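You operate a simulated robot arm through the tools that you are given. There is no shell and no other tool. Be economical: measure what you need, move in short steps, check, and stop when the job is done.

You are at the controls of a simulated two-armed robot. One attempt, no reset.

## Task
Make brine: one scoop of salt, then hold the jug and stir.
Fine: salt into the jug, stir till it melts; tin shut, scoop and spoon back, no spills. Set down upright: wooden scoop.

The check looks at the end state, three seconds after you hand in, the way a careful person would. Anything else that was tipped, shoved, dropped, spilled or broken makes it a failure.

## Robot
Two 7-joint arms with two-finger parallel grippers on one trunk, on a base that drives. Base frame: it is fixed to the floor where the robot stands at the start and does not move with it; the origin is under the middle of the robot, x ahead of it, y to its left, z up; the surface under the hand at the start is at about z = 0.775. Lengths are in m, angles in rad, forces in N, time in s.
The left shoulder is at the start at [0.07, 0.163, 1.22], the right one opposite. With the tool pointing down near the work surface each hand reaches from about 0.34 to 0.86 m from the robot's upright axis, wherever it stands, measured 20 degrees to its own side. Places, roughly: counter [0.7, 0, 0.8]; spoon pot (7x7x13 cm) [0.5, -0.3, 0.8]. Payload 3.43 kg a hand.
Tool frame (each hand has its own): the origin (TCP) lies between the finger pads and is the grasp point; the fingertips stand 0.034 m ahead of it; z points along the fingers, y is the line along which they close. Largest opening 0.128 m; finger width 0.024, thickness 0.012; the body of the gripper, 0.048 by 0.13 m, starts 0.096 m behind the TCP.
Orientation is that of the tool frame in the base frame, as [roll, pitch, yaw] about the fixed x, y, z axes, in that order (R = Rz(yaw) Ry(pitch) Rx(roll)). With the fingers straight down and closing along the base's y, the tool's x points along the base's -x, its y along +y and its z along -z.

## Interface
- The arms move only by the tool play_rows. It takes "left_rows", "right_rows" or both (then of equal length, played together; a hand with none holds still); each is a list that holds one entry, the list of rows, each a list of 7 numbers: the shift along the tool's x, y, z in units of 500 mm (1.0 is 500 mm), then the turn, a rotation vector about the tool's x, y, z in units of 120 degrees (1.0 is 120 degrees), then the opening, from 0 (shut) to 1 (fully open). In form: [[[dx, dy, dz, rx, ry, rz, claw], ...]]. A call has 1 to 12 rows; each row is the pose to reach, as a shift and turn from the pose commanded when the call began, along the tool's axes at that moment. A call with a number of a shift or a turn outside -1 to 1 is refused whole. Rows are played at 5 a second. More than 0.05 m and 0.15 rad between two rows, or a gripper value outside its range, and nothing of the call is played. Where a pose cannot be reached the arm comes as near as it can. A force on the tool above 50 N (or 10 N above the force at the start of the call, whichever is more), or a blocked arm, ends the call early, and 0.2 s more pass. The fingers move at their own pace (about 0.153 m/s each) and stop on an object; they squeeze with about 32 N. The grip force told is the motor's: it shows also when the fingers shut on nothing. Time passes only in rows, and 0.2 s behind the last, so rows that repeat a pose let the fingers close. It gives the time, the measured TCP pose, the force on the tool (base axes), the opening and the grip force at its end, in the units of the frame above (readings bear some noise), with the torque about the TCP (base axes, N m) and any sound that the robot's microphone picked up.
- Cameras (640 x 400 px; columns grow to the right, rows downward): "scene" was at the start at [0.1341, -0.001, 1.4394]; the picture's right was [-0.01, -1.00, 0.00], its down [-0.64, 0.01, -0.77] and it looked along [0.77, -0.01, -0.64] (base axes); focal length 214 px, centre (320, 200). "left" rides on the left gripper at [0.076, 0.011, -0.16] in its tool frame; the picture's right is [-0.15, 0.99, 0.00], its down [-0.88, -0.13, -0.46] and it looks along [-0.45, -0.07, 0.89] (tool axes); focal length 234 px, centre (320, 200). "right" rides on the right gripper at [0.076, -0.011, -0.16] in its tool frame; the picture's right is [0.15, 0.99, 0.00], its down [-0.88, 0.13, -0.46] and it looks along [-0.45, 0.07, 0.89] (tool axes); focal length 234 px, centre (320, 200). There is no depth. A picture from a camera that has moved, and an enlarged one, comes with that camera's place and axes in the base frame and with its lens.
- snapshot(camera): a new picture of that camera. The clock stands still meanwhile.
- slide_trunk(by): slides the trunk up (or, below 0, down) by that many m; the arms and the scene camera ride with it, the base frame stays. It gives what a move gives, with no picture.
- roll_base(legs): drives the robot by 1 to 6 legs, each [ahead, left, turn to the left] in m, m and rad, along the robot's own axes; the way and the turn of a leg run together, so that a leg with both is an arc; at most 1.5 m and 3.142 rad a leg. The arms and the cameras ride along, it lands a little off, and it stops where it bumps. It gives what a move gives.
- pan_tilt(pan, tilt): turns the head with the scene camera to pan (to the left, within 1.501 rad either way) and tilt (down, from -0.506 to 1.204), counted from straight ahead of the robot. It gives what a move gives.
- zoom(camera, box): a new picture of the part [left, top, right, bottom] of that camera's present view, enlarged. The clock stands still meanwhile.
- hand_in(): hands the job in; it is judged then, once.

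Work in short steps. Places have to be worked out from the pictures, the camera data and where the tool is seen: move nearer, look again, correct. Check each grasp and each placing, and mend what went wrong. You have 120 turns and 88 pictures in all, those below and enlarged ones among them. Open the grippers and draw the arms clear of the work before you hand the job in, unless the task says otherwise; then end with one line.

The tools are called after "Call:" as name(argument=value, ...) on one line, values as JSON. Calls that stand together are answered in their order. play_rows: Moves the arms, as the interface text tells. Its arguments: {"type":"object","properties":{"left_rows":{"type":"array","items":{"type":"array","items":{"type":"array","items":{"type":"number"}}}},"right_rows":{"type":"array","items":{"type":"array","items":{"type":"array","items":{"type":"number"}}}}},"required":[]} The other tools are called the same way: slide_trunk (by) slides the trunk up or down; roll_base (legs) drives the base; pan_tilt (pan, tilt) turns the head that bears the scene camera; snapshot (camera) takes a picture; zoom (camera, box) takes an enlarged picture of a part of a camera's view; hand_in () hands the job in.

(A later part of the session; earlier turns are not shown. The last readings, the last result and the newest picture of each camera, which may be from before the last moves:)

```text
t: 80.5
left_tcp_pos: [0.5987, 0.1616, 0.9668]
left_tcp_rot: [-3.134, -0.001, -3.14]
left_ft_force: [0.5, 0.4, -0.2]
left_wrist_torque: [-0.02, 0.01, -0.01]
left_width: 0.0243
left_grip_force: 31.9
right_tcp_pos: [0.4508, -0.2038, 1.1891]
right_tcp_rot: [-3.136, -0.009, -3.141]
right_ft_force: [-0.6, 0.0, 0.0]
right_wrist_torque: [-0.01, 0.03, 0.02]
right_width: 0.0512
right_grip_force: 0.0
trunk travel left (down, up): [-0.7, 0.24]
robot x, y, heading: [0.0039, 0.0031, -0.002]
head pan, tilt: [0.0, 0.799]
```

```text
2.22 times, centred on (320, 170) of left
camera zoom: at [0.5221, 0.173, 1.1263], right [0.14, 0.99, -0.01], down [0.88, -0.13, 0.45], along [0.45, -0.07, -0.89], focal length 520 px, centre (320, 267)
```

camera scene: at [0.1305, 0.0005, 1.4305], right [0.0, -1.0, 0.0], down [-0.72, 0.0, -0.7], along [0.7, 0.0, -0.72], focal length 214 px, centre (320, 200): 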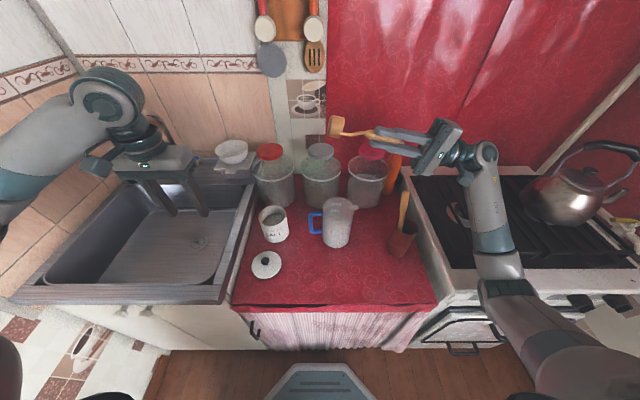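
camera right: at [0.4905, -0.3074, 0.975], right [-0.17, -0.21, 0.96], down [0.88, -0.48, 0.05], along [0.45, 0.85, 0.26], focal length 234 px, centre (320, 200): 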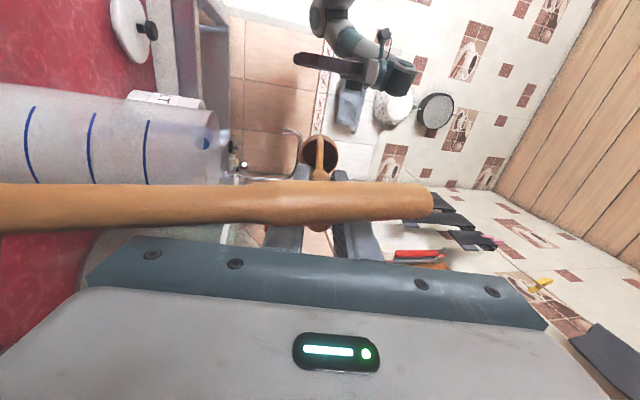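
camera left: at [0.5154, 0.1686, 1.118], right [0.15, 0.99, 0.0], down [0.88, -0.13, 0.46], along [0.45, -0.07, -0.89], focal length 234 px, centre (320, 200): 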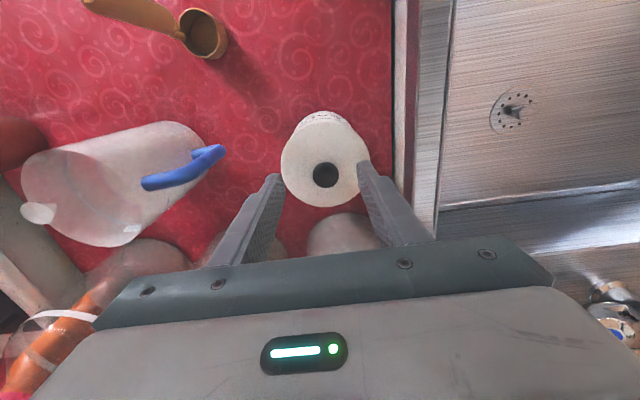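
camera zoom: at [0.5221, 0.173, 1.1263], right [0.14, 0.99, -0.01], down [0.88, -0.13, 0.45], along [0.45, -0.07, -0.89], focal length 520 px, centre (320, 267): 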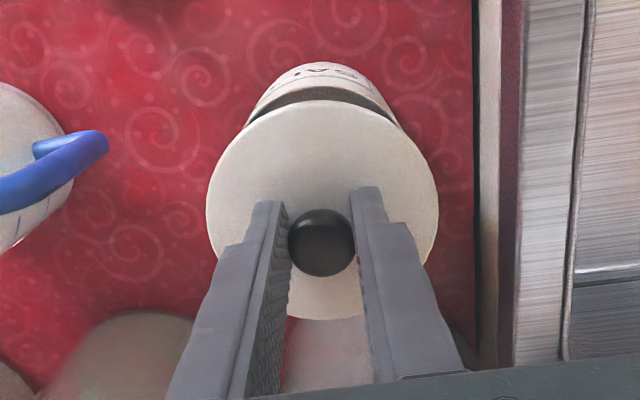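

The lid is aligned within a few mm. I'll correct slightly and lower to just above the rim.

Call:
play_rows(left_rows=[[[0.004, -0.004, 0.03, 0, 0, 0, 0], [0.004, -0.004, 0.055, 0, 0, 0, 0], [0.004, -0.004, 0.072, 0, 0, 0, 0], [0.004, -0.004, 0.078, 0, 0, 0, 0]]])

Call:
zoom(camera="scene", box=[240, 180, 304, 250])

```text
t: 81.5
left_tcp_pos: [0.5954, 0.1575, 0.9282]
left_tcp_rot: [-3.134, -0.002, -3.141]
left_ft_force: [0.9, -0.1, -0.8]
left_wrist_torque: [0.01, -0.04, 0.01]
left_width: 0.0241
left_grip_force: 31.5
right_tcp_pos: [0.4515, -0.2038, 1.1888]
right_tcp_rot: [-3.139, -0.009, -3.139]
right_ft_force: [0.3, -0.1, 0.3]
right_wrist_torque: [0.0, 0.0, 0.01]
right_width: 0.0514
right_grip_force: 0.1
trunk travel left (down, up): [-0.7, 0.24]
robot x, y, heading: [0.0018, -0.002, -0.0]
head pan, tilt: [0.0, 0.799]
```

```text
5.71 times, centred on (272, 215) of scene
camera zoom: at [0.1317, 0.0004, 1.4304], right [0.0, -1.0, 0.0], down [-0.72, 0.0, -0.7], along [0.7, 0.0, -0.72], focal length 1226 px, centre (594, 114)
```

zoom: 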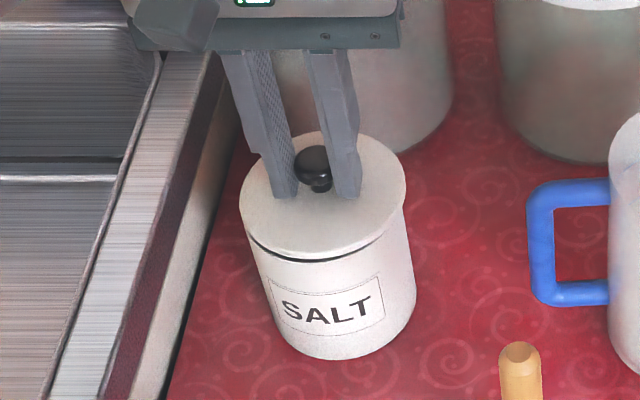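

Nearly seated; the lid is about 2–3 mm too far left. I'll correct and press down gently in small steps.

Call:
play_rows(left_rows=[[[0, -0.004, 0, 0, 0, 0, 0], [0, -0.004, 0.005, 0, 0, 0, 0], [0, -0.004, 0.01, 0, 0, 0, 0]]])

Call:
zoom(camera="scene", box=[240, 180, 304, 250])

```text
t: 82.3
left_tcp_pos: [0.5949, 0.156, 0.9269]
left_tcp_rot: [-3.135, 0.004, -3.139]
left_ft_force: [2.4, 3.2, 22.6]
left_wrist_torque: [-0.12, 0.33, 0.01]
left_width: 0.024
left_grip_force: 32.3
right_tcp_pos: [0.4498, -0.2038, 1.1903]
right_tcp_rot: [-3.137, -0.008, -3.139]
right_ft_force: [0.2, 0.2, -0.3]
right_wrist_torque: [-0.01, 0.0, 0.04]
right_width: 0.0515
right_grip_force: 0.1
trunk travel left (down, up): [-0.7, 0.24]
robot x, y, heading: [-0.0023, 0.0071, 0.004]
head pan, tilt: [0.0, 0.799]
```

```text
5.71 times, centred on (272, 215) of scene
camera zoom: at [0.1295, 0.0002, 1.4311], right [0.0, -1.0, 0.0], down [-0.72, 0.0, -0.7], along [0.7, 0.0, -0.72], focal length 1226 px, centre (594, 114)
```

zoom: 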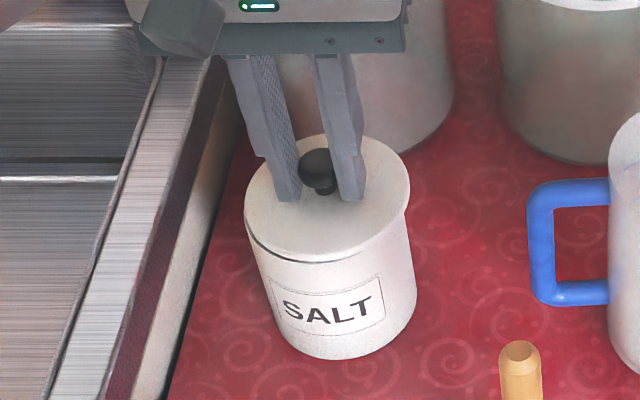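

There's contact at 23 N but a thin gap remains on the left side. I'll shift back 1 mm and press slightly more.

Call:
play_rows(left_rows=[[[0, 0.002, 0.002, 0, 0, 0, 0], [-0.002, 0.003, 0.006, 0, 0, 0, 0], [0.002, 0.003, 0.008, 0, 0, 0, 0]]])

Call:
zoom(camera="scene", box=[240, 190, 304, 240])

```text
t: 83.1
left_tcp_pos: [0.5947, 0.1572, 0.9232]
left_tcp_rot: [-3.134, 0.007, -3.138]
left_ft_force: [8.6, 4.0, 43.9]
left_wrist_torque: [-0.42, 0.13, 0.07]
left_width: 0.0239
left_grip_force: 31.7
right_tcp_pos: [0.4483, -0.2044, 1.1907]
right_tcp_rot: [-3.137, -0.008, -3.138]
right_ft_force: [-0.4, -0.7, -0.5]
right_wrist_torque: [-0.01, 0.02, -0.02]
right_width: 0.051
right_grip_force: 0.0
trunk travel left (down, up): [-0.7, 0.24]
robot x, y, heading: [-0.0005, -0.0002, -0.003]
head pan, tilt: [0.0, 0.799]
```

```text
8.00 times, centred on (272, 215) of scene
camera zoom: at [0.128, -0.0002, 1.4312], right [0.0, -1.0, 0.0], down [-0.72, 0.0, -0.7], along [0.7, 0.0, -0.72], focal length 1716 px, centre (704, 80)
```

zoom: 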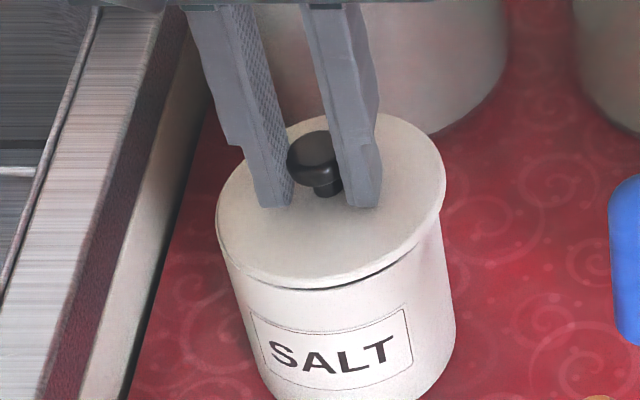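

The left side is down and a thin gap remains on the right. I'll release to let it settle, then push on the knob top with closed fingers.

Call:
play_rows(left_rows=[[[0, 0, -0.008, 0, 0, 0, 0], [0, 0, -0.008, 0, 0, 0, 0.3], [0, 0, -0.008, 0, 0, 0, 0.4], [0, 0, -0.06, 0, 0, 0, 0.4], [0, 0, -0.12, 0, 0, 0, 0.2], [0, 0, -0.14, 0, 0, 0, 0], [0, 0, -0.14, 0, 0, 0, 0]]])

Call:
zoom(camera="scene", box=[240, 190, 304, 250])

```text
t: 84.7
left_tcp_pos: [0.5942, 0.158, 0.9894]
left_tcp_rot: [-3.138, -0.002, -3.14]
left_ft_force: [0.5, 0.8, 0.4]
left_wrist_torque: [0.0, -0.02, -0.02]
left_width: 0.0
left_grip_force: 32.1
right_tcp_pos: [0.4511, -0.2045, 1.1893]
right_tcp_rot: [-3.139, -0.009, -3.14]
right_ft_force: [-0.3, 0.7, -0.3]
right_wrist_torque: [0.04, 0.0, -0.03]
right_width: 0.0512
right_grip_force: 0.1
trunk travel left (down, up): [-0.7, 0.24]
robot x, y, heading: [-0.0001, 0.0006, -0.006]
head pan, tilt: [0.0, 0.799]
```

```text
6.67 times, centred on (272, 220) of scene
camera zoom: at [0.1313, 0.0003, 1.4304], right [0.0, -1.0, 0.0], down [-0.72, 0.0, -0.7], along [0.7, 0.0, -0.72], focal length 1430 px, centre (640, 67)
```

zoom: 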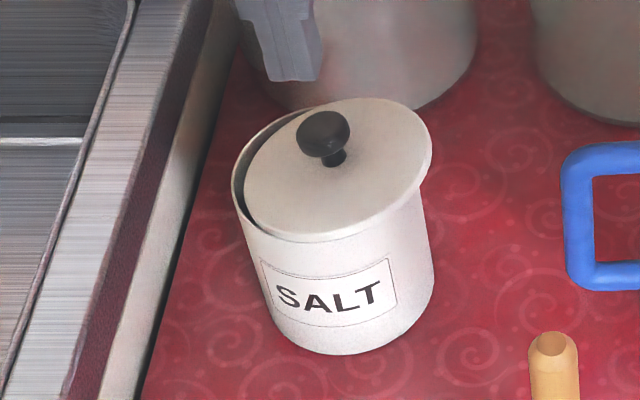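

The lid slid about 6 mm toward −y/−x and dipped into the mouth on the left. I need the tin's exact centre, so I'll look from the left camera.

Call:
play_rows(left_rows=[[[0.04, 0, -0.06, 0, 0, 0, 0.4], [0.08, 0, -0.12, 0, 0, 0, 0.4]]])

Call:
zoom(camera="left", box=[220, 90, 420, 240])

```text
t: 85.3
left_tcp_pos: [0.5531, 0.1582, 1.0485]
left_tcp_rot: [-3.137, -0.001, -3.138]
left_ft_force: [-0.5, 0.4, 0.5]
left_wrist_torque: [-0.01, -0.04, 0.0]
left_width: 0.0515
left_grip_force: 0.0
right_tcp_pos: [0.4505, -0.2041, 1.1891]
right_tcp_rot: [-3.137, -0.009, 3.14]
right_ft_force: [0.6, 0.1, 0.0]
right_wrist_torque: [0.0, 0.0, -0.01]
right_width: 0.0511
right_grip_force: 0.0
trunk travel left (down, up): [-0.7, 0.24]
robot x, y, heading: [-0.0002, -0.0011, 0.001]
head pan, tilt: [0.0, 0.799]
```

```text
2.67 times, centred on (320, 165) of left
camera zoom: at [0.4772, 0.1705, 1.2084], right [0.14, 0.99, -0.01], down [0.88, -0.13, 0.46], along [0.45, -0.07, -0.89], focal length 624 px, centre (320, 293)
```

zoom: 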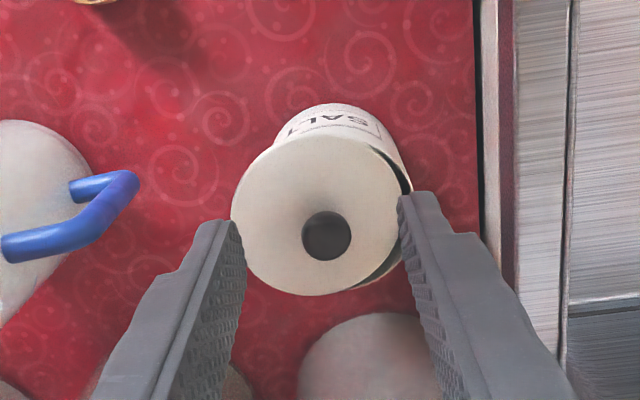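

The tin centre is about (0.595, 0.160) and the lid sits 8 mm too far toward −y. I'll regrip the knob and lift the lid a little.

Call:
play_rows(left_rows=[[[-0.04, -0.005, 0.05, 0, 0, 0, 0.5], [-0.078, -0.01, 0.1, 0, 0, 0, 0.5], [-0.078, -0.01, 0.18, 0, 0, 0, 0.5], [-0.078, -0.01, 0.246, 0, 0, 0, 0.5], [-0.078, -0.01, 0.246, 0, 0, 0, 0.2], [-0.078, -0.01, 0.246, 0, 0, 0, 0], [-0.078, -0.01, 0.246, 0, 0, 0, 0], [-0.078, -0.008, 0.235, 0, 0, 0, 0], [-0.078, -0.006, 0.22, 0, 0, 0, 0], [-0.078, -0.004, 0.2, 0, 0, 0, 0]]])

Call:
zoom(camera="scene", box=[240, 180, 304, 240])

```text
t: 87.5
left_tcp_pos: [0.5937, 0.1561, 0.9493]
left_tcp_rot: [-3.136, -0.003, -3.14]
left_ft_force: [0.1, -0.1, 0.6]
left_wrist_torque: [0.0, -0.06, -0.01]
left_width: 0.0239
left_grip_force: 32.1
right_tcp_pos: [0.4511, -0.2042, 1.1887]
right_tcp_rot: [-3.136, -0.009, -3.14]
right_ft_force: [-0.7, 0.3, -1.0]
right_wrist_torque: [0.02, 0.03, -0.01]
right_width: 0.0512
right_grip_force: 0.0
trunk travel left (down, up): [-0.7, 0.24]
robot x, y, heading: [0.0027, -0.0011, -0.004]
head pan, tilt: [0.0, 0.799]
```

```text
6.67 times, centred on (272, 210) of scene
camera zoom: at [0.1315, 0.0002, 1.4304], right [0.0, -1.0, 0.0], down [-0.72, 0.0, -0.7], along [0.7, 0.0, -0.72], focal length 1430 px, centre (640, 133)
```

zoom: 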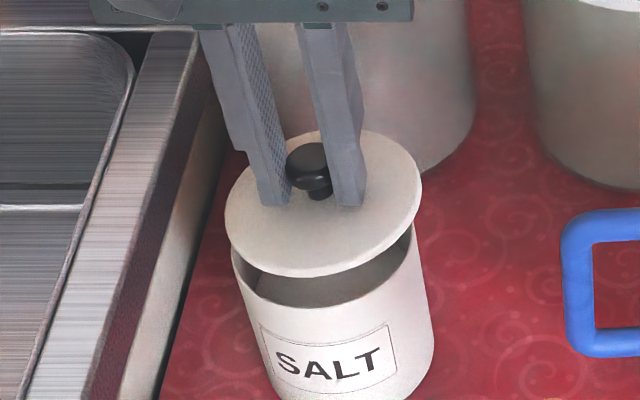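

The lid is free again with a slight left-low tilt. From the scene camera the rim centre is about (0.600, 0.161), so I'll level the lid and shift it there.

Call:
play_rows(left_rows=[[[-0.006, 0.003, 0.005, -0.015, 0, 0, 0], [-0.012, 0.006, 0.01, -0.03, 0, 0, 0], [-0.012, 0.006, 0.02, -0.03, 0, 0, 0], [-0.012, 0.006, 0.03, -0.03, 0, 0, 0]]])

Call:
zoom(camera="scene", box=[240, 190, 304, 250])

```text
t: 88.5
left_tcp_pos: [0.6007, 0.1583, 0.9334]
left_tcp_rot: [3.084, -0.002, -3.139]
left_ft_force: [-0.4, -0.2, -1.1]
left_wrist_torque: [0.03, 0.0, 0.02]
left_width: 0.0236
left_grip_force: 32.2
right_tcp_pos: [0.451, -0.2033, 1.1887]
right_tcp_rot: [-3.139, -0.009, -3.139]
right_ft_force: [0.9, -0.8, 0.3]
right_wrist_torque: [0.01, 0.0, 0.01]
right_width: 0.0512
right_grip_force: 0.1
trunk travel left (down, up): [-0.7, 0.24]
robot x, y, heading: [0.0022, -0.0011, -0.002]
head pan, tilt: [0.0, 0.799]
```

```text
6.67 times, centred on (272, 220) of scene
camera zoom: at [0.1317, 0.0003, 1.4304], right [0.0, -1.0, 0.0], down [-0.72, 0.0, -0.7], along [0.7, 0.0, -0.72], focal length 1430 px, centre (640, 67)
```

zoom: 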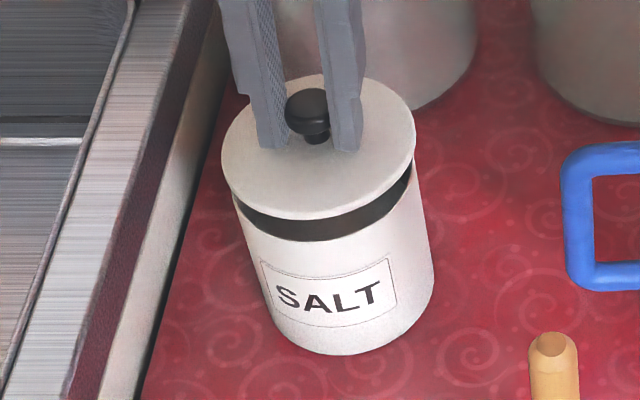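

The lid is level and centred. I'll lower to light contact in small steps, shifting 2 mm toward me.

Call:
play_rows(left_rows=[[[0.004, 0, 0.006, 0, 0, 0, 0], [0.004, 0, 0.01, 0, 0, 0, 0], [0.004, 0, 0.013, 0, 0, 0, 0]]])

Call:
zoom(camera="scene", box=[240, 190, 304, 250])

```text
t: 89.3
left_tcp_pos: [0.5982, 0.1596, 0.9263]
left_tcp_rot: [3.086, -0.002, -3.139]
left_ft_force: [-0.3, -0.2, -0.2]
left_wrist_torque: [0.02, 0.0, 0.02]
left_width: 0.0235
left_grip_force: 32.0
right_tcp_pos: [0.4523, -0.2041, 1.1889]
right_tcp_rot: [-3.137, -0.008, -3.141]
right_ft_force: [-0.4, -0.3, 1.3]
right_wrist_torque: [0.01, 0.03, 0.02]
right_width: 0.0511
right_grip_force: 0.0
trunk travel left (down, up): [-0.7, 0.24]
robot x, y, heading: [0.0014, 0.0021, -0.005]
head pan, tilt: [0.0, 0.799]
```

```text
6.67 times, centred on (272, 220) of scene
camera zoom: at [0.1316, 0.0004, 1.4304], right [0.0, -1.0, 0.0], down [-0.72, 0.0, -0.7], along [0.7, 0.0, -0.72], focal length 1430 px, centre (640, 67)
```

zoom: 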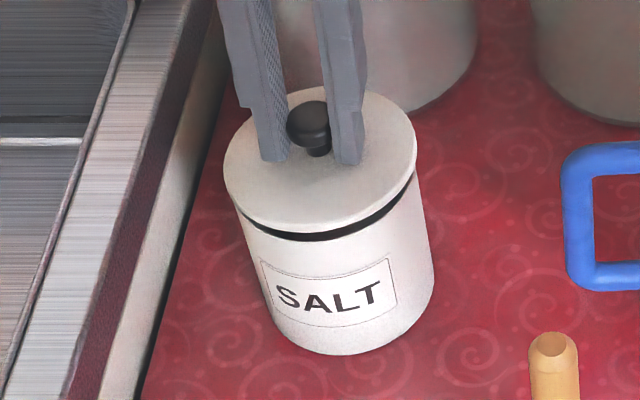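

Well aligned, with about 4 mm of gap left and no contact yet. I'll continue down.

Call:
play_rows(left_rows=[[[0, 0, 0.004, 0, 0, 0, 0], [0, 0, 0.008, 0, 0, 0, 0]]])

Call:
play_rows(left_rows=[[[0, 0, 0.002, 0, 0, 0, 0], [0, 0, 0.004, 0, 0, 0, 0]]])

Call:
zoom(camera="scene", box=[240, 190, 304, 250])

```text
t: 89.9
left_tcp_pos: [0.5969, 0.1584, 0.9244]
left_tcp_rot: [3.087, -0.001, -3.139]
left_ft_force: [0.3, 0.6, -1.0]
left_wrist_torque: [0.01, -0.04, 0.01]
left_width: 0.0234
left_grip_force: 32.5
right_tcp_pos: [0.4521, -0.2027, 1.1891]
right_tcp_rot: [-3.138, -0.01, -3.139]
right_ft_force: [1.0, -0.2, 0.1]
right_wrist_torque: [-0.02, 0.02, -0.03]
right_width: 0.0514
right_grip_force: 0.1
trunk travel left (down, up): [-0.7, 0.24]
robot x, y, heading: [0.0039, 0.0054, 0.003]
head pan, tilt: [0.0, 0.799]
```

```text
t: 90.5
left_tcp_pos: [0.598, 0.1595, 0.9211]
left_tcp_rot: [3.084, -0.002, -3.139]
left_ft_force: [-0.6, 0.1, 0.0]
left_wrist_torque: [0.0, 0.02, 0.01]
left_width: 0.0236
left_grip_force: 32.3
right_tcp_pos: [0.4514, -0.2033, 1.1886]
right_tcp_rot: [-3.136, -0.011, -3.141]
right_ft_force: [-0.2, -0.6, 0.0]
right_wrist_torque: [0.0, 0.01, -0.01]
right_width: 0.0511
right_grip_force: 0.0
trunk travel left (down, up): [-0.7, 0.24]
robot x, y, heading: [0.0089, 0.0015, -0.004]
head pan, tilt: [0.0, 0.799]
```

```text
6.67 times, centred on (272, 220) of scene
camera zoom: at [0.1316, 0.0004, 1.4304], right [0.0, -1.0, 0.0], down [-0.72, 0.0, -0.7], along [0.7, 0.0, -0.72], focal length 1430 px, centre (640, 67)
```

zoom: 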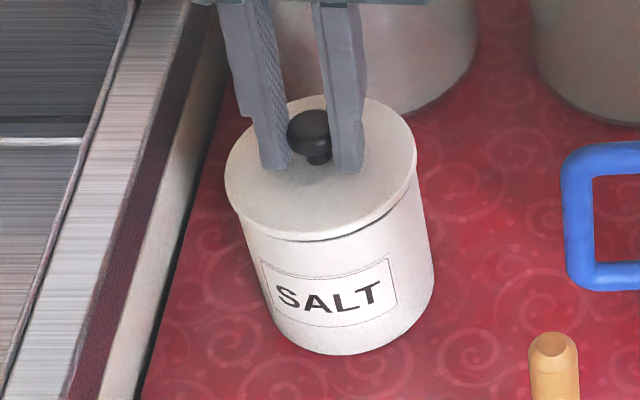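

It's sliding in freely and is almost flush. A bit further, until contact.

Call:
play_rows(left_rows=[[[0, 0, 0.003, 0, 0, 0, 0], [0, 0, 0.006, 0, 0, 0, 0]]])

Call:
play_rows(left_rows=[[[0, 0, 0, 0, 0, 0, 0.25], [0, 0, 0, 0, 0, 0, 0.35], [0, 0, 0, 0, 0, 0, 0.4], [0, 0, -0.06, 0, 0, 0, 0.4], [0, 0, -0.14, 0, 0, 0, 0.2], [0, 0, -0.16, 0.03, 0, 0, 0], [0, 0, -0.16, 0.03, 0, 0, 0]]])

Call:
zoom(camera="scene", box=[240, 190, 304, 250])

```text
t: 91.1
left_tcp_pos: [0.5979, 0.1593, 0.9194]
left_tcp_rot: [3.085, 0.001, -3.138]
left_ft_force: [0.3, -0.4, 6.6]
left_wrist_torque: [0.25, -0.5, 0.03]
left_width: 0.0236
left_grip_force: 32.1
right_tcp_pos: [0.4504, -0.2051, 1.1902]
right_tcp_rot: [-3.139, -0.008, -3.14]
right_ft_force: [0.9, -1.1, 0.5]
right_wrist_torque: [-0.02, -0.01, -0.01]
right_width: 0.0514
right_grip_force: 0.0
trunk travel left (down, up): [-0.7, 0.24]
robot x, y, heading: [0.002, 0.0, -0.001]
head pan, tilt: [0.0, 0.799]
heard: snap
```

```text
t: 92.7
left_tcp_pos: [0.5972, 0.1532, 0.9996]
left_tcp_rot: [-3.135, 0.0, -3.14]
left_ft_force: [-0.2, -0.6, 0.2]
left_wrist_torque: [0.04, -0.03, 0.0]
left_width: 0.0002
left_grip_force: 32.4
right_tcp_pos: [0.4513, -0.2035, 1.1885]
right_tcp_rot: [-3.139, -0.01, -3.142]
right_ft_force: [0.3, -0.6, -0.2]
right_wrist_torque: [-0.04, 0.01, 0.01]
right_width: 0.0512
right_grip_force: 0.0
trunk travel left (down, up): [-0.7, 0.24]
robot x, y, heading: [0.0032, -0.0, -0.004]
head pan, tilt: [0.0, 0.799]
```

```text
6.67 times, centred on (272, 220) of scene
camera zoom: at [0.1316, -0.0002, 1.4304], right [0.0, -1.0, 0.0], down [-0.72, 0.0, -0.7], along [0.7, 0.0, -0.72], focal length 1430 px, centre (640, 67)
```

zoom: 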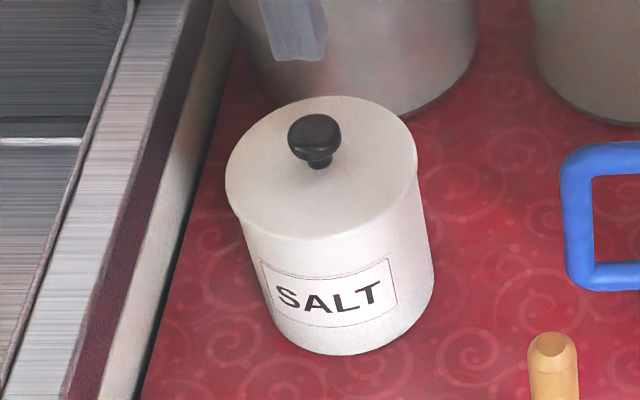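

The lid snapped shut and sits flush. Next I'll hold the jug: raise the left hand, yaw it so the fingers close along x, and come near the jug handle, whose bar is at about (0.57, 0.03, z 0.82–0.92).

Call:
play_rows(left_rows=[[[0, 0, -0.06, 0, 0, 0.0625, 0.4], [0, 0, -0.14, 0, 0, 0.125, 0.5], [0.01, -0.01, -0.22, 0, 0, 0.1875, 0.5], [0.02, -0.02, -0.24, 0, 0, 0.25, 0.5], [0.03, -0.03, -0.24, 0, 0, 0.3125, 0.5], [0.04, -0.04, -0.24, 0, 0, 0.375, 0.5], [0.05, -0.06, -0.24, 0, 0, 0.4375, 0.5], [0.054, -0.07, -0.24, 0, 0, 0.5, 0.5], [0.054, -0.08, -0.24, 0, 0, 0.5625, 0.5], [0.054, -0.09, -0.24, 0, 0, 0.625, 0.5], [0.054, -0.1, -0.24, 0, 0, 0.6875, 0.5], [0.054, -0.106, -0.24, 0, 0, 0.75, 0.5]]])

Call:
play_rows(left_rows=[[[0, 0, 0, 0, -0.07, 0, 0.5], [0, 0, 0, 0, -0.14, 0, 0.5], [0, 0, 0, 0, -0.208, 0, 0.5]]])

Call:
snapshot(camera="scene")

```text
t: 95.3
left_tcp_pos: [0.5714, 0.1017, 1.1175]
left_tcp_rot: [-3.139, 0.006, 1.57]
left_ft_force: [-0.5, 0.3, 0.1]
left_wrist_torque: [0.03, -0.01, -0.01]
left_width: 0.0642
left_grip_force: 0.0
right_tcp_pos: [0.451, -0.2024, 1.1886]
right_tcp_rot: [-3.138, -0.007, -3.138]
right_ft_force: [0.1, -0.1, 0.8]
right_wrist_torque: [-0.03, -0.02, -0.01]
right_width: 0.0516
right_grip_force: 0.1
trunk travel left (down, up): [-0.7, 0.24]
robot x, y, heading: [0.0015, 0.001, 0.004]
head pan, tilt: [0.0, 0.799]
```

```text
t: 96.1
left_tcp_pos: [0.5706, 0.1043, 1.1188]
left_tcp_rot: [-3.139, 0.446, 1.574]
left_ft_force: [0.1, -0.5, 0.3]
left_wrist_torque: [-0.01, -0.03, 0.01]
left_width: 0.064
left_grip_force: 0.0
right_tcp_pos: [0.4508, -0.2035, 1.1885]
right_tcp_rot: [-3.138, -0.009, 3.14]
right_ft_force: [0.9, 0.1, 0.3]
right_wrist_torque: [0.0, -0.02, 0.0]
right_width: 0.051
right_grip_force: 0.1
trunk travel left (down, up): [-0.7, 0.24]
robot x, y, heading: [0.0025, -0.0006, 0.0]
head pan, tilt: [0.0, 0.799]
```

```text
22 pictures are left
camera scene: at [0.1316, 0.0015, 1.4305], right [0.0, -1.0, 0.0], down [-0.72, 0.0, -0.7], along [0.7, 0.0, -0.72], focal length 214 px, centre (320, 200)
```

scene: 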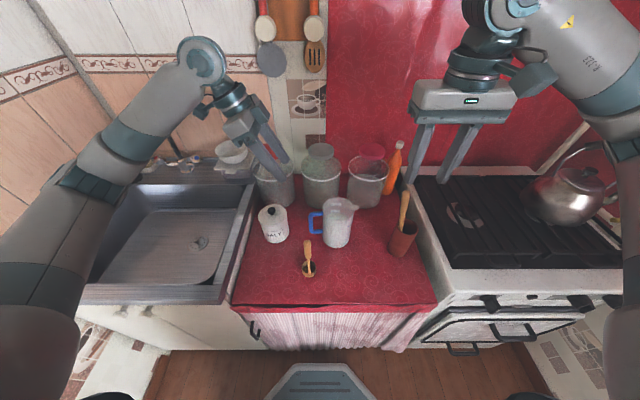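

The left hand is tilted as planned. I'll bring it to just above the jug handle and check alignment with its own camera.

Call:
play_rows(left_rows=[[[0.012, 0, 0.09, 0, 0, 0, 0.5], [0.024, 0, 0.18, 0, 0, 0, 0.5], [0.036, 0, 0.27, 0, 0, 0, 0.5], [0.046, 0, 0.35, 0, 0, 0, 0.5], [0.046, 0, 0.36, 0, 0, 0, 0.5]]])

Call:
snapshot(camera="left")

```text
t: 97.3
left_tcp_pos: [0.5728, 0.0477, 0.9458]
left_tcp_rot: [-3.141, 0.442, 1.576]
left_ft_force: [-0.3, 0.7, 0.3]
left_wrist_torque: [-0.01, 0.0, 0.0]
left_width: 0.0641
left_grip_force: 0.1
right_tcp_pos: [0.4511, -0.2036, 1.1896]
right_tcp_rot: [-3.137, -0.009, -3.139]
right_ft_force: [0.0, -0.3, 0.7]
right_wrist_torque: [0.01, 0.01, 0.01]
right_width: 0.0511
right_grip_force: 0.1
trunk travel left (down, up): [-0.7, 0.24]
robot x, y, heading: [0.0019, -0.0037, -0.006]
head pan, tilt: [0.0, 0.799]
```

```text
21 pictures are left
camera left: at [0.5816, 0.1839, 1.0574], right [0.99, -0.13, 0.06], down [-0.13, -0.6, 0.79], along [-0.07, -0.79, -0.61], focal length 234 px, centre (320, 200)
```

left: 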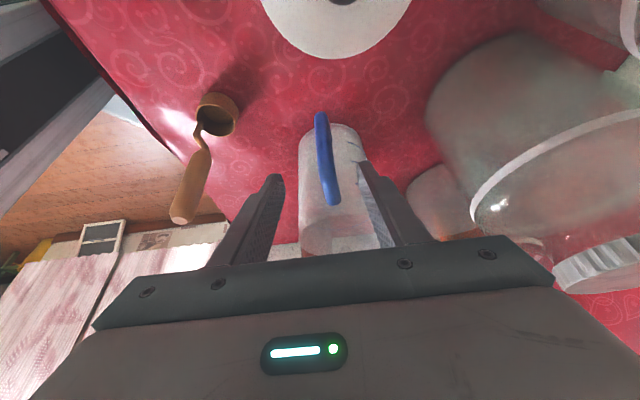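

The handle bar is at x≈0.577. I'll shift 4 mm, advance along the approach so the fingers straddle the bar, then close.

Call:
play_rows(left_rows=[[[0.003, 0.008, 0.04, 0, 0, 0, 0.5], [0.007, 0.008, 0.08, 0, 0, 0, 0.5], [0.011, 0.008, 0.108, 0, 0, 0, 0.5], [0.011, 0.008, 0.108, 0, 0, 0, 0.25], [0.011, 0.008, 0.108, 0, 0, 0, 0.1], [0.011, 0.008, 0.108, 0, 0, 0, 0], [0.011, 0.008, 0.108, 0, 0, 0, 0]]])

Call:
zoom(camera="scene", box=[250, 170, 430, 280])

```text
t: 98.9
left_tcp_pos: [0.5755, 0.0291, 0.895]
left_tcp_rot: [-3.139, 0.442, 1.576]
left_ft_force: [0.9, -0.2, 0.1]
left_wrist_torque: [-0.09, 0.17, 0.12]
left_width: 0.0164
left_grip_force: 32.4
right_tcp_pos: [0.4512, -0.2039, 1.1891]
right_tcp_rot: [-3.138, -0.007, -3.139]
right_ft_force: [0.2, 0.3, -0.3]
right_wrist_torque: [-0.01, -0.02, -0.04]
right_width: 0.0511
right_grip_force: 0.1
trunk travel left (down, up): [-0.7, 0.24]
robot x, y, heading: [-0.0019, 0.0022, -0.006]
head pan, tilt: [0.0, 0.799]
```

```text
3.56 times, centred on (340, 225) of scene
camera zoom: at [0.1318, 0.0005, 1.4304], right [0.0, -1.0, 0.0], down [-0.72, 0.0, -0.7], along [0.7, 0.0, -0.72], focal length 763 px, centre (249, 111)
```

zoom: 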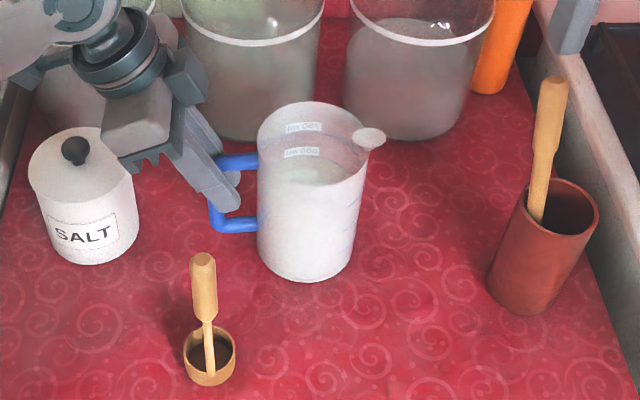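

The jug handle is held, width 16 mm. The spoon now stands nearly upright with its top near (0.53, −0.222, 1.05). I'll move the right hand above it and look.

Call:
play_rows(right_rows=[[[-0.05, -0.013, 0.03, 0, 0, 0, 0.5], [-0.1, -0.026, 0.06, 0, 0, 0, 0.5], [-0.154, -0.04, 0.1, 0, 0, 0, 0.5], [-0.154, -0.04, 0.12, 0, 0, 0, 0.5]]])

Call:
zoom(camera="right", box=[180, 60, 460, 260])

```text
t: 99.9
left_tcp_pos: [0.5754, 0.0298, 0.8939]
left_tcp_rot: [-3.14, 0.441, 1.575]
left_ft_force: [2.1, 0.1, 1.1]
left_wrist_torque: [-0.18, 0.08, 0.22]
left_width: 0.016
left_grip_force: 31.9
right_tcp_pos: [0.5275, -0.224, 1.128]
right_tcp_rot: [-3.137, -0.009, -3.141]
right_ft_force: [0.8, 0.4, 0.1]
right_wrist_torque: [0.02, 0.02, 0.02]
right_width: 0.0639
right_grip_force: 0.1
trunk travel left (down, up): [-0.7, 0.24]
robot x, y, heading: [-0.0003, -0.0016, -0.001]
head pan, tilt: [0.0, 0.799]
```

```text
2.00 times, centred on (320, 160) of right
camera zoom: at [0.4539, -0.2328, 1.2889], right [-0.15, 0.99, 0.0], down [0.88, 0.13, 0.45], along [0.44, 0.06, -0.89], focal length 468 px, centre (320, 280)
```

zoom: 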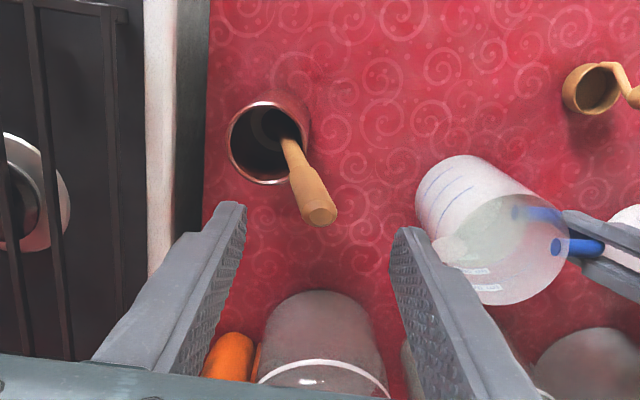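

The spoon top is at (0.533, −0.223, 1.05), leaning about 10° toward +y. I'll tilt the hand to match, descend around the handle and grip at z≈1.015.

Call:
play_rows(right_rows=[[[-0.004, 0.004, 0.03, 0.04, 0, 0, 0.5], [-0.004, 0.002, 0.06, 0.08, 0, 0, 0.5], [-0.004, -0.004, 0.13, 0.08, 0, 0, 0.5], [-0.004, -0.01, 0.2, 0.08, 0, 0, 0.5], [-0.004, -0.01, 0.226, 0.08, 0, 0, 0.5], [-0.004, -0.01, 0.226, 0.08, 0, 0, 0.25], [-0.004, -0.01, 0.226, 0.08, 0, 0, 0.1], [-0.004, -0.01, 0.226, 0.08, 0, 0, 0], [-0.004, -0.01, 0.226, 0.08, 0, 0, 0]]])

Call:
zoom(camera="scene", box=[320, 150, 460, 270])

```text
t: 101.9
left_tcp_pos: [0.5752, 0.0285, 0.8937]
left_tcp_rot: [-3.139, 0.442, 1.576]
left_ft_force: [2.1, -0.5, 2.8]
left_wrist_torque: [-0.13, 0.15, 0.15]
left_width: 0.0162
left_grip_force: 32.4
right_tcp_pos: [0.529, -0.2286, 1.0145]
right_tcp_rot: [-2.969, -0.009, 3.141]
right_ft_force: [-0.6, 0.2, 0.7]
right_wrist_torque: [-0.01, 0.02, 0.02]
right_width: 0.0182
right_grip_force: 31.6
trunk travel left (down, up): [-0.7, 0.24]
robot x, y, heading: [-0.0002, -0.0005, 0.002]
head pan, tilt: [0.0, 0.799]
```

```text
3.33 times, centred on (390, 210) of scene
camera zoom: at [0.1317, 0.0005, 1.4304], right [0.0, -1.0, 0.0], down [-0.72, 0.0, -0.7], along [0.7, 0.0, -0.72], focal length 715 px, centre (87, 167)
```

zoom: 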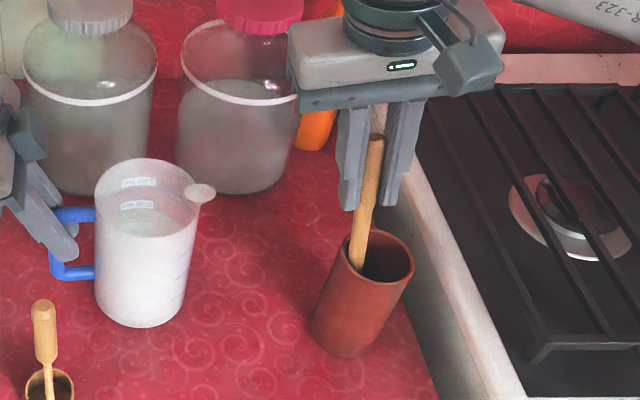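

The spoon is gripped, 18 mm. I'll draw it out along its axis by 20 cm.

Call:
play_rows(right_rows=[[[0, 0, -0.03, 0, 0, 0, 0], [0, 0, -0.08, 0, 0, 0, 0], [0, 0, -0.13, 0, 0, 0, 0], [0, 0, -0.18, 0, 0, 0, 0], [0, 0, -0.24, 0, 0, 0, 0], [0, 0, -0.31, 0, 0, 0, 0], [0, 0, -0.38, 0, 0, 0, 0], [0, 0, -0.44, 0, 0, 0, 0]]])

Call:
zoom(camera="scene", box=[300, 110, 460, 250])

```text
t: 103.7
left_tcp_pos: [0.5746, 0.0294, 0.8949]
left_tcp_rot: [-3.14, 0.442, 1.573]
left_ft_force: [1.6, 0.5, 3.1]
left_wrist_torque: [-0.1, 0.19, 0.12]
left_width: 0.0162
left_grip_force: 31.7
right_tcp_pos: [0.5303, -0.1905, 1.2308]
right_tcp_rot: [-2.968, -0.009, -3.139]
right_ft_force: [-0.1, -0.4, 0.4]
right_wrist_torque: [0.0, -0.02, 0.02]
right_width: 0.0185
right_grip_force: 31.6
trunk travel left (down, up): [-0.7, 0.24]
robot x, y, heading: [0.0038, -0.0007, 0.0]
head pan, tilt: [0.0, 0.799]
```

```text
2.86 times, centred on (380, 180) of scene
camera zoom: at [0.1312, 0.001, 1.4304], right [0.0, -1.0, 0.0], down [-0.72, 0.0, -0.7], along [0.7, 0.0, -0.72], focal length 613 px, centre (149, 257)
```

zoom: 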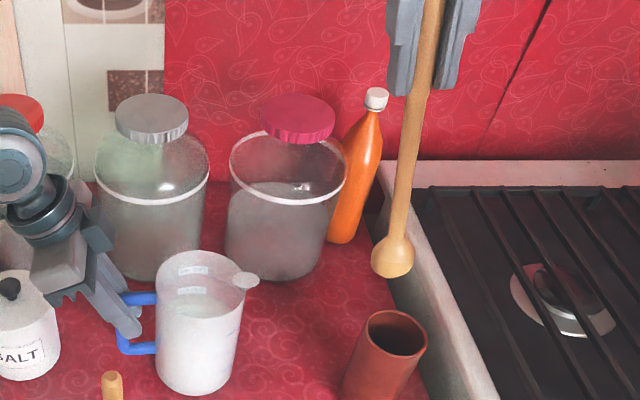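

The spoon is out, with its tip about 0.235 m below the TCP. I'll carry it over the jug mouth while turning it slightly past vertical, top leaning to the right.

Call:
play_rows(right_rows=[[[-0.014, 0.04, -0.015, -0.02, 0, 0, 0], [-0.029, 0.08, -0.03, -0.04, 0, 0, 0], [-0.043, 0.12, -0.04, -0.06, 0, 0, 0], [-0.057, 0.16, -0.045, -0.08, 0, 0, 0], [-0.072, 0.2, -0.05, -0.1, 0, 0, 0], [-0.086, 0.238, -0.051, -0.12, 0, 0, 0], [-0.086, 0.238, -0.051, -0.12, 0, 0, 0]]])

Call:
zoom(camera="scene", box=[270, 110, 410, 250])

Call:
zoom(camera="right", box=[180, 60, 460, 260])

```text
t: 105.3
left_tcp_pos: [0.575, 0.0287, 0.8947]
left_tcp_rot: [-3.14, 0.441, 1.574]
left_ft_force: [2.4, -0.2, 2.3]
left_wrist_torque: [-0.12, 0.12, 0.15]
left_width: 0.0162
left_grip_force: 32.1
right_tcp_pos: [0.5738, -0.0715, 1.2359]
right_tcp_rot: [3.061, -0.009, 3.141]
right_ft_force: [-0.1, 0.1, -0.5]
right_wrist_torque: [0.02, 0.06, -0.02]
right_width: 0.0185
right_grip_force: 31.7
trunk travel left (down, up): [-0.7, 0.24]
robot x, y, heading: [0.0019, 0.0033, -0.001]
head pan, tilt: [0.0, 0.799]
```

```text
2.86 times, centred on (340, 180) of scene
camera zoom: at [0.1315, 0.0002, 1.4304], right [0.0, -1.0, 0.0], down [-0.72, 0.0, -0.7], along [0.7, 0.0, -0.72], focal length 613 px, centre (263, 257)
```

zoom: 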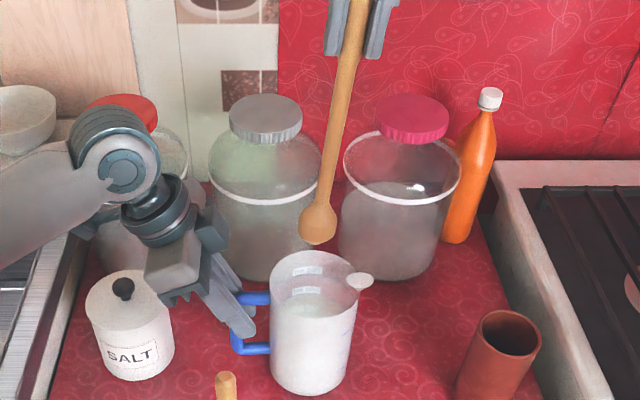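

```text
2.00 times, centred on (320, 160) of right
camera zoom: at [0.4999, -0.0936, 1.3955], right [-0.15, 0.99, 0.08], down [0.88, 0.09, 0.46], along [0.44, 0.14, -0.89], focal length 468 px, centre (320, 280)
```

zoom: 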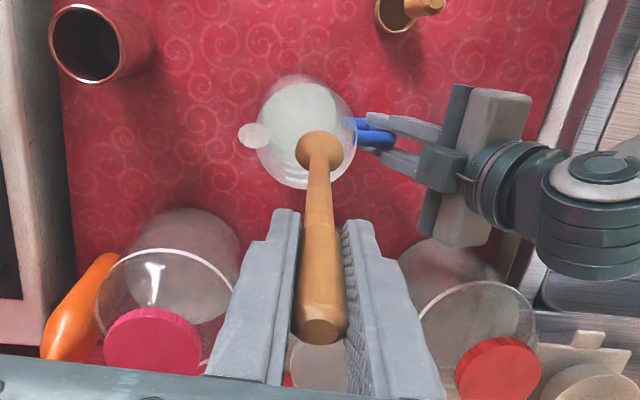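

The spoon head is over the mouth, with the jug centre at (0.576, −0.056). I'll lower it into the water to about 2 cm above the bottom.

Call:
play_rows(right_rows=[[[0, -0.01, 0.06, 0, 0, 0, 0], [0, -0.017, 0.13, 0, 0, 0, 0], [0, -0.024, 0.2, 0, 0, 0, 0], [0, -0.03, 0.27, 0, 0, 0, 0], [0, -0.036, 0.34, 0, 0, 0, 0], [0, -0.04, 0.39, 0, 0, 0, 0]]])

Call:
zoom(camera="scene", box=[270, 130, 410, 260])

```text
t: 106.7
left_tcp_pos: [0.5754, 0.0293, 0.8941]
left_tcp_rot: [-3.139, 0.44, 1.574]
left_ft_force: [2.2, -0.4, -0.1]
left_wrist_torque: [0.03, 0.11, 0.13]
left_width: 0.0161
left_grip_force: 32.0
right_tcp_pos: [0.572, -0.0753, 1.0382]
right_tcp_rot: [3.061, -0.009, -3.141]
right_ft_force: [0.4, -0.7, 0.1]
right_wrist_torque: [-0.03, 0.02, 0.0]
right_width: 0.0181
right_grip_force: 32.1
trunk travel left (down, up): [-0.7, 0.24]
robot x, y, heading: [0.0004, 0.0023, -0.002]
head pan, tilt: [0.0, 0.799]
```

```text
3.08 times, centred on (340, 195) of scene
camera zoom: at [0.1319, 0.0003, 1.4304], right [0.0, -1.0, 0.0], down [-0.72, 0.0, -0.7], along [0.7, 0.0, -0.72], focal length 660 px, centre (258, 215)
```

zoom: 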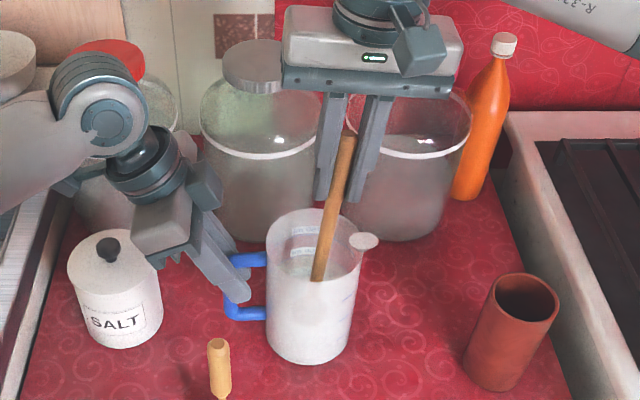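

The spoon is in the water and no force is felt. I'll stir gently in circles of 14 mm radius.

Call:
play_rows(right_rows=[[[0.022, 0, 0, 0, 0, 0, 0], [0.008, 0.024, 0, 0, 0, 0, 0], [-0.02, 0.024, 0, 0, 0, 0, 0], [-0.034, 0, 0, 0, 0, 0, 0], [-0.02, -0.024, 0, 0, 0, 0, 0], [0.008, -0.024, 0, 0, 0, 0, 0], [0.022, 0, 0, 0, 0, 0, 0], [0.008, 0.024, 0, 0, 0, 0, 0], [-0.02, 0.024, 0, 0, 0, 0, 0], [-0.034, 0, 0, 0, 0, 0, 0], [-0.02, -0.024, 0, 0, 0, 0, 0], [0, 0, 0, 0, 0, 0, 0]]])

Call:
play_rows(right_rows=[[[0.022, 0, 0, 0, 0, 0, 0], [0.008, 0.024, 0, 0, 0, 0, 0], [-0.02, 0.024, 0, 0, 0, 0, 0], [-0.034, 0, 0, 0, 0, 0, 0], [-0.02, -0.024, 0, 0, 0, 0, 0], [0.008, -0.024, 0, 0, 0, 0, 0], [0.022, 0, 0, 0, 0, 0, 0], [0.008, 0.024, 0, 0, 0, 0, 0], [-0.02, 0.024, 0, 0, 0, 0, 0], [-0.034, 0, 0, 0, 0, 0, 0], [-0.02, -0.024, 0, 0, 0, 0, 0], [0, 0, 0, 0, 0, 0, 0]]])

Call:
play_rows(right_rows=[[[0.022, 0, 0, 0, 0, 0, 0], [0.008, 0.024, 0, 0, 0, 0, 0], [-0.02, 0.024, 0, 0, 0, 0, 0], [-0.034, 0, 0, 0, 0, 0, 0], [-0.02, -0.024, 0, 0, 0, 0, 0], [0.008, -0.024, 0, 0, 0, 0, 0], [0.022, 0, 0, 0, 0, 0, 0], [0.008, 0.024, 0, 0, 0, 0, 0], [-0.02, 0.024, 0, 0, 0, 0, 0], [-0.034, 0, 0, 0, 0, 0, 0], [-0.02, -0.024, 0, 0, 0, 0, 0], [0, 0, 0, 0, 0, 0, 0]]])

Call:
zoom(camera="right", box=[220, 60, 420, 220])

```text
t: 109.3
left_tcp_pos: [0.5748, 0.0311, 0.8934]
left_tcp_rot: [-3.138, 0.445, 1.574]
left_ft_force: [1.1, -0.8, 1.7]
left_wrist_torque: [-0.09, 0.18, 0.13]
left_width: 0.0161
left_grip_force: 31.8
right_tcp_pos: [0.573, -0.0742, 1.0402]
right_tcp_rot: [3.064, -0.011, -3.141]
right_ft_force: [-0.1, -0.9, -1.0]
right_wrist_torque: [-0.03, 0.07, 0.01]
right_width: 0.0185
right_grip_force: 32.2
trunk travel left (down, up): [-0.7, 0.24]
robot x, y, heading: [-0.0006, -0.0011, 0.0]
head pan, tilt: [0.0, 0.799]
```

```text
t: 111.9
left_tcp_pos: [0.5748, 0.0286, 0.8936]
left_tcp_rot: [-3.139, 0.443, 1.574]
left_ft_force: [1.0, -0.5, -0.1]
left_wrist_torque: [-0.01, 0.11, 0.14]
left_width: 0.0159
left_grip_force: 32.1
right_tcp_pos: [0.5715, -0.0727, 1.0398]
right_tcp_rot: [3.064, -0.009, -3.14]
right_ft_force: [0.2, 0.3, -1.0]
right_wrist_torque: [-0.02, -0.02, -0.03]
right_width: 0.0182
right_grip_force: 32.1
trunk travel left (down, up): [-0.7, 0.24]
robot x, y, heading: [-0.0004, 0.0005, -0.002]
head pan, tilt: [0.0, 0.799]
```

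```text
t: 114.5
left_tcp_pos: [0.5745, 0.0301, 0.895]
left_tcp_rot: [-3.139, 0.442, 1.574]
left_ft_force: [0.8, 0.2, -0.2]
left_wrist_torque: [0.03, 0.15, 0.04]
left_width: 0.0161
left_grip_force: 32.3
right_tcp_pos: [0.5726, -0.073, 1.0411]
right_tcp_rot: [3.062, -0.011, -3.139]
right_ft_force: [-0.3, 0.2, -0.5]
right_wrist_torque: [-0.03, 0.02, 0.01]
right_width: 0.0184
right_grip_force: 32.6
trunk travel left (down, up): [-0.7, 0.24]
robot x, y, heading: [-0.0015, -0.001, -0.002]
head pan, tilt: [0.0, 0.799]
```

```text
2.50 times, centred on (320, 140) of right
camera zoom: at [0.4982, -0.0965, 1.2], right [-0.15, 0.99, 0.08], down [0.88, 0.1, 0.46], along [0.44, 0.14, -0.89], focal length 585 px, centre (320, 350)
```

zoom: 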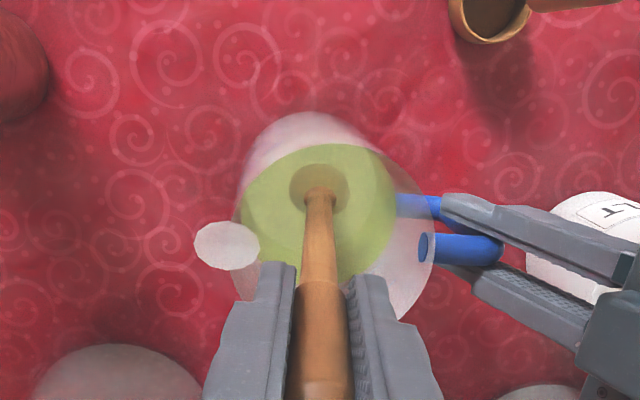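

The water colour has changed, so the salt seems to be dissolving. I'll stir some more and compare.

Call:
play_rows(right_rows=[[[0.022, 0, 0, 0, 0, 0, 0], [0.008, 0.024, 0, 0, 0, 0, 0], [-0.02, 0.024, 0, 0, 0, 0, 0], [-0.034, 0, 0, 0, 0, 0, 0], [-0.02, -0.024, 0, 0, 0, 0, 0], [0.008, -0.024, 0, 0, 0, 0, 0], [0.022, 0, 0, 0, 0, 0, 0], [0.008, 0.024, 0, 0, 0, 0, 0], [-0.02, 0.024, 0, 0, 0, 0, 0], [-0.034, 0, 0, 0, 0, 0, 0], [-0.02, -0.024, 0, 0, 0, 0, 0], [0, 0, 0, 0, 0, 0, 0]]])

Call:
play_rows(right_rows=[[[0.022, 0, 0, 0, 0, 0, 0], [0.008, 0.024, 0, 0, 0, 0, 0], [-0.02, 0.024, 0, 0, 0, 0, 0], [-0.034, 0, 0, 0, 0, 0, 0], [-0.02, -0.024, 0, 0, 0, 0, 0], [0.008, -0.024, 0, 0, 0, 0, 0], [0.022, 0, 0, 0, 0, 0, 0], [0.008, 0.024, 0, 0, 0, 0, 0], [-0.02, 0.024, 0, 0, 0, 0, 0], [-0.034, 0, 0, 0, 0, 0, 0], [-0.02, -0.024, 0, 0, 0, 0, 0], [0, 0, 0, 0, 0, 0, 0]]])

Call:
play_rows(right_rows=[[[0.022, 0, 0, 0, 0, 0, 0], [0.008, 0.024, 0, 0, 0, 0, 0], [-0.02, 0.024, 0, 0, 0, 0, 0], [-0.034, 0, 0, 0, 0, 0, 0], [-0.02, -0.024, 0, 0, 0, 0, 0], [0.008, -0.024, 0, 0, 0, 0, 0], [0.022, 0, 0, 0, 0, 0, 0], [0.008, 0.024, 0, 0, 0, 0, 0], [-0.02, 0.024, 0, 0, 0, 0, 0], [-0.034, 0, 0, 0, 0, 0, 0], [-0.02, -0.024, 0, 0, 0, 0, 0], [0, 0, 0, 0, 0, 0, 0]]])

Call:
zoom(camera="right", box=[220, 60, 420, 220])

```text
t: 117.1
left_tcp_pos: [0.5749, 0.0296, 0.893]
left_tcp_rot: [-3.137, 0.443, 1.574]
left_ft_force: [0.8, 0.0, -0.3]
left_wrist_torque: [0.08, 0.09, 0.06]
left_width: 0.016
left_grip_force: 32.0
right_tcp_pos: [0.5729, -0.0731, 1.0408]
right_tcp_rot: [3.063, -0.009, -3.14]
right_ft_force: [-0.7, 0.0, -1.0]
right_wrist_torque: [-0.01, 0.01, -0.08]
right_width: 0.0181
right_grip_force: 32.1
trunk travel left (down, up): [-0.7, 0.24]
robot x, y, heading: [0.0006, 0.0019, -0.004]
head pan, tilt: [0.0, 0.799]
```

```text
t: 119.7
left_tcp_pos: [0.5758, 0.0296, 0.8948]
left_tcp_rot: [-3.14, 0.443, 1.574]
left_ft_force: [0.4, 0.1, 0.0]
left_wrist_torque: [0.07, 0.11, 0.08]
left_width: 0.0161
left_grip_force: 32.1
right_tcp_pos: [0.5709, -0.0726, 1.0396]
right_tcp_rot: [3.064, -0.011, -3.14]
right_ft_force: [0.5, -0.1, -0.4]
right_wrist_torque: [-0.02, 0.01, 0.03]
right_width: 0.018
right_grip_force: 32.0
trunk travel left (down, up): [-0.7, 0.24]
robot x, y, heading: [0.0048, 0.001, -0.002]
head pan, tilt: [0.0, 0.799]
```

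```text
t: 122.3
left_tcp_pos: [0.5749, 0.0298, 0.8938]
left_tcp_rot: [-3.138, 0.442, 1.573]
left_ft_force: [-0.4, -0.4, -0.5]
left_wrist_torque: [0.17, 0.02, 0.04]
left_width: 0.0158
left_grip_force: 32.1
right_tcp_pos: [0.5719, -0.0744, 1.0399]
right_tcp_rot: [3.064, -0.009, -3.14]
right_ft_force: [0.7, 0.9, -1.0]
right_wrist_torque: [-0.02, -0.01, 0.02]
right_width: 0.0186
right_grip_force: 31.9
trunk travel left (down, up): [-0.7, 0.24]
robot x, y, heading: [0.0022, -0.0004, 0.0]
head pan, tilt: [0.0, 0.799]
```

```text
2.50 times, centred on (320, 140) of right
camera zoom: at [0.4983, -0.0961, 1.1993], right [-0.15, 0.99, 0.08], down [0.89, 0.1, 0.46], along [0.44, 0.14, -0.89], focal length 585 px, centre (320, 350)
```

zoom: 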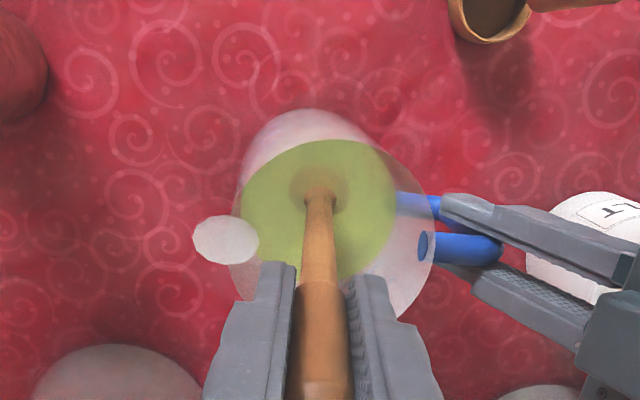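

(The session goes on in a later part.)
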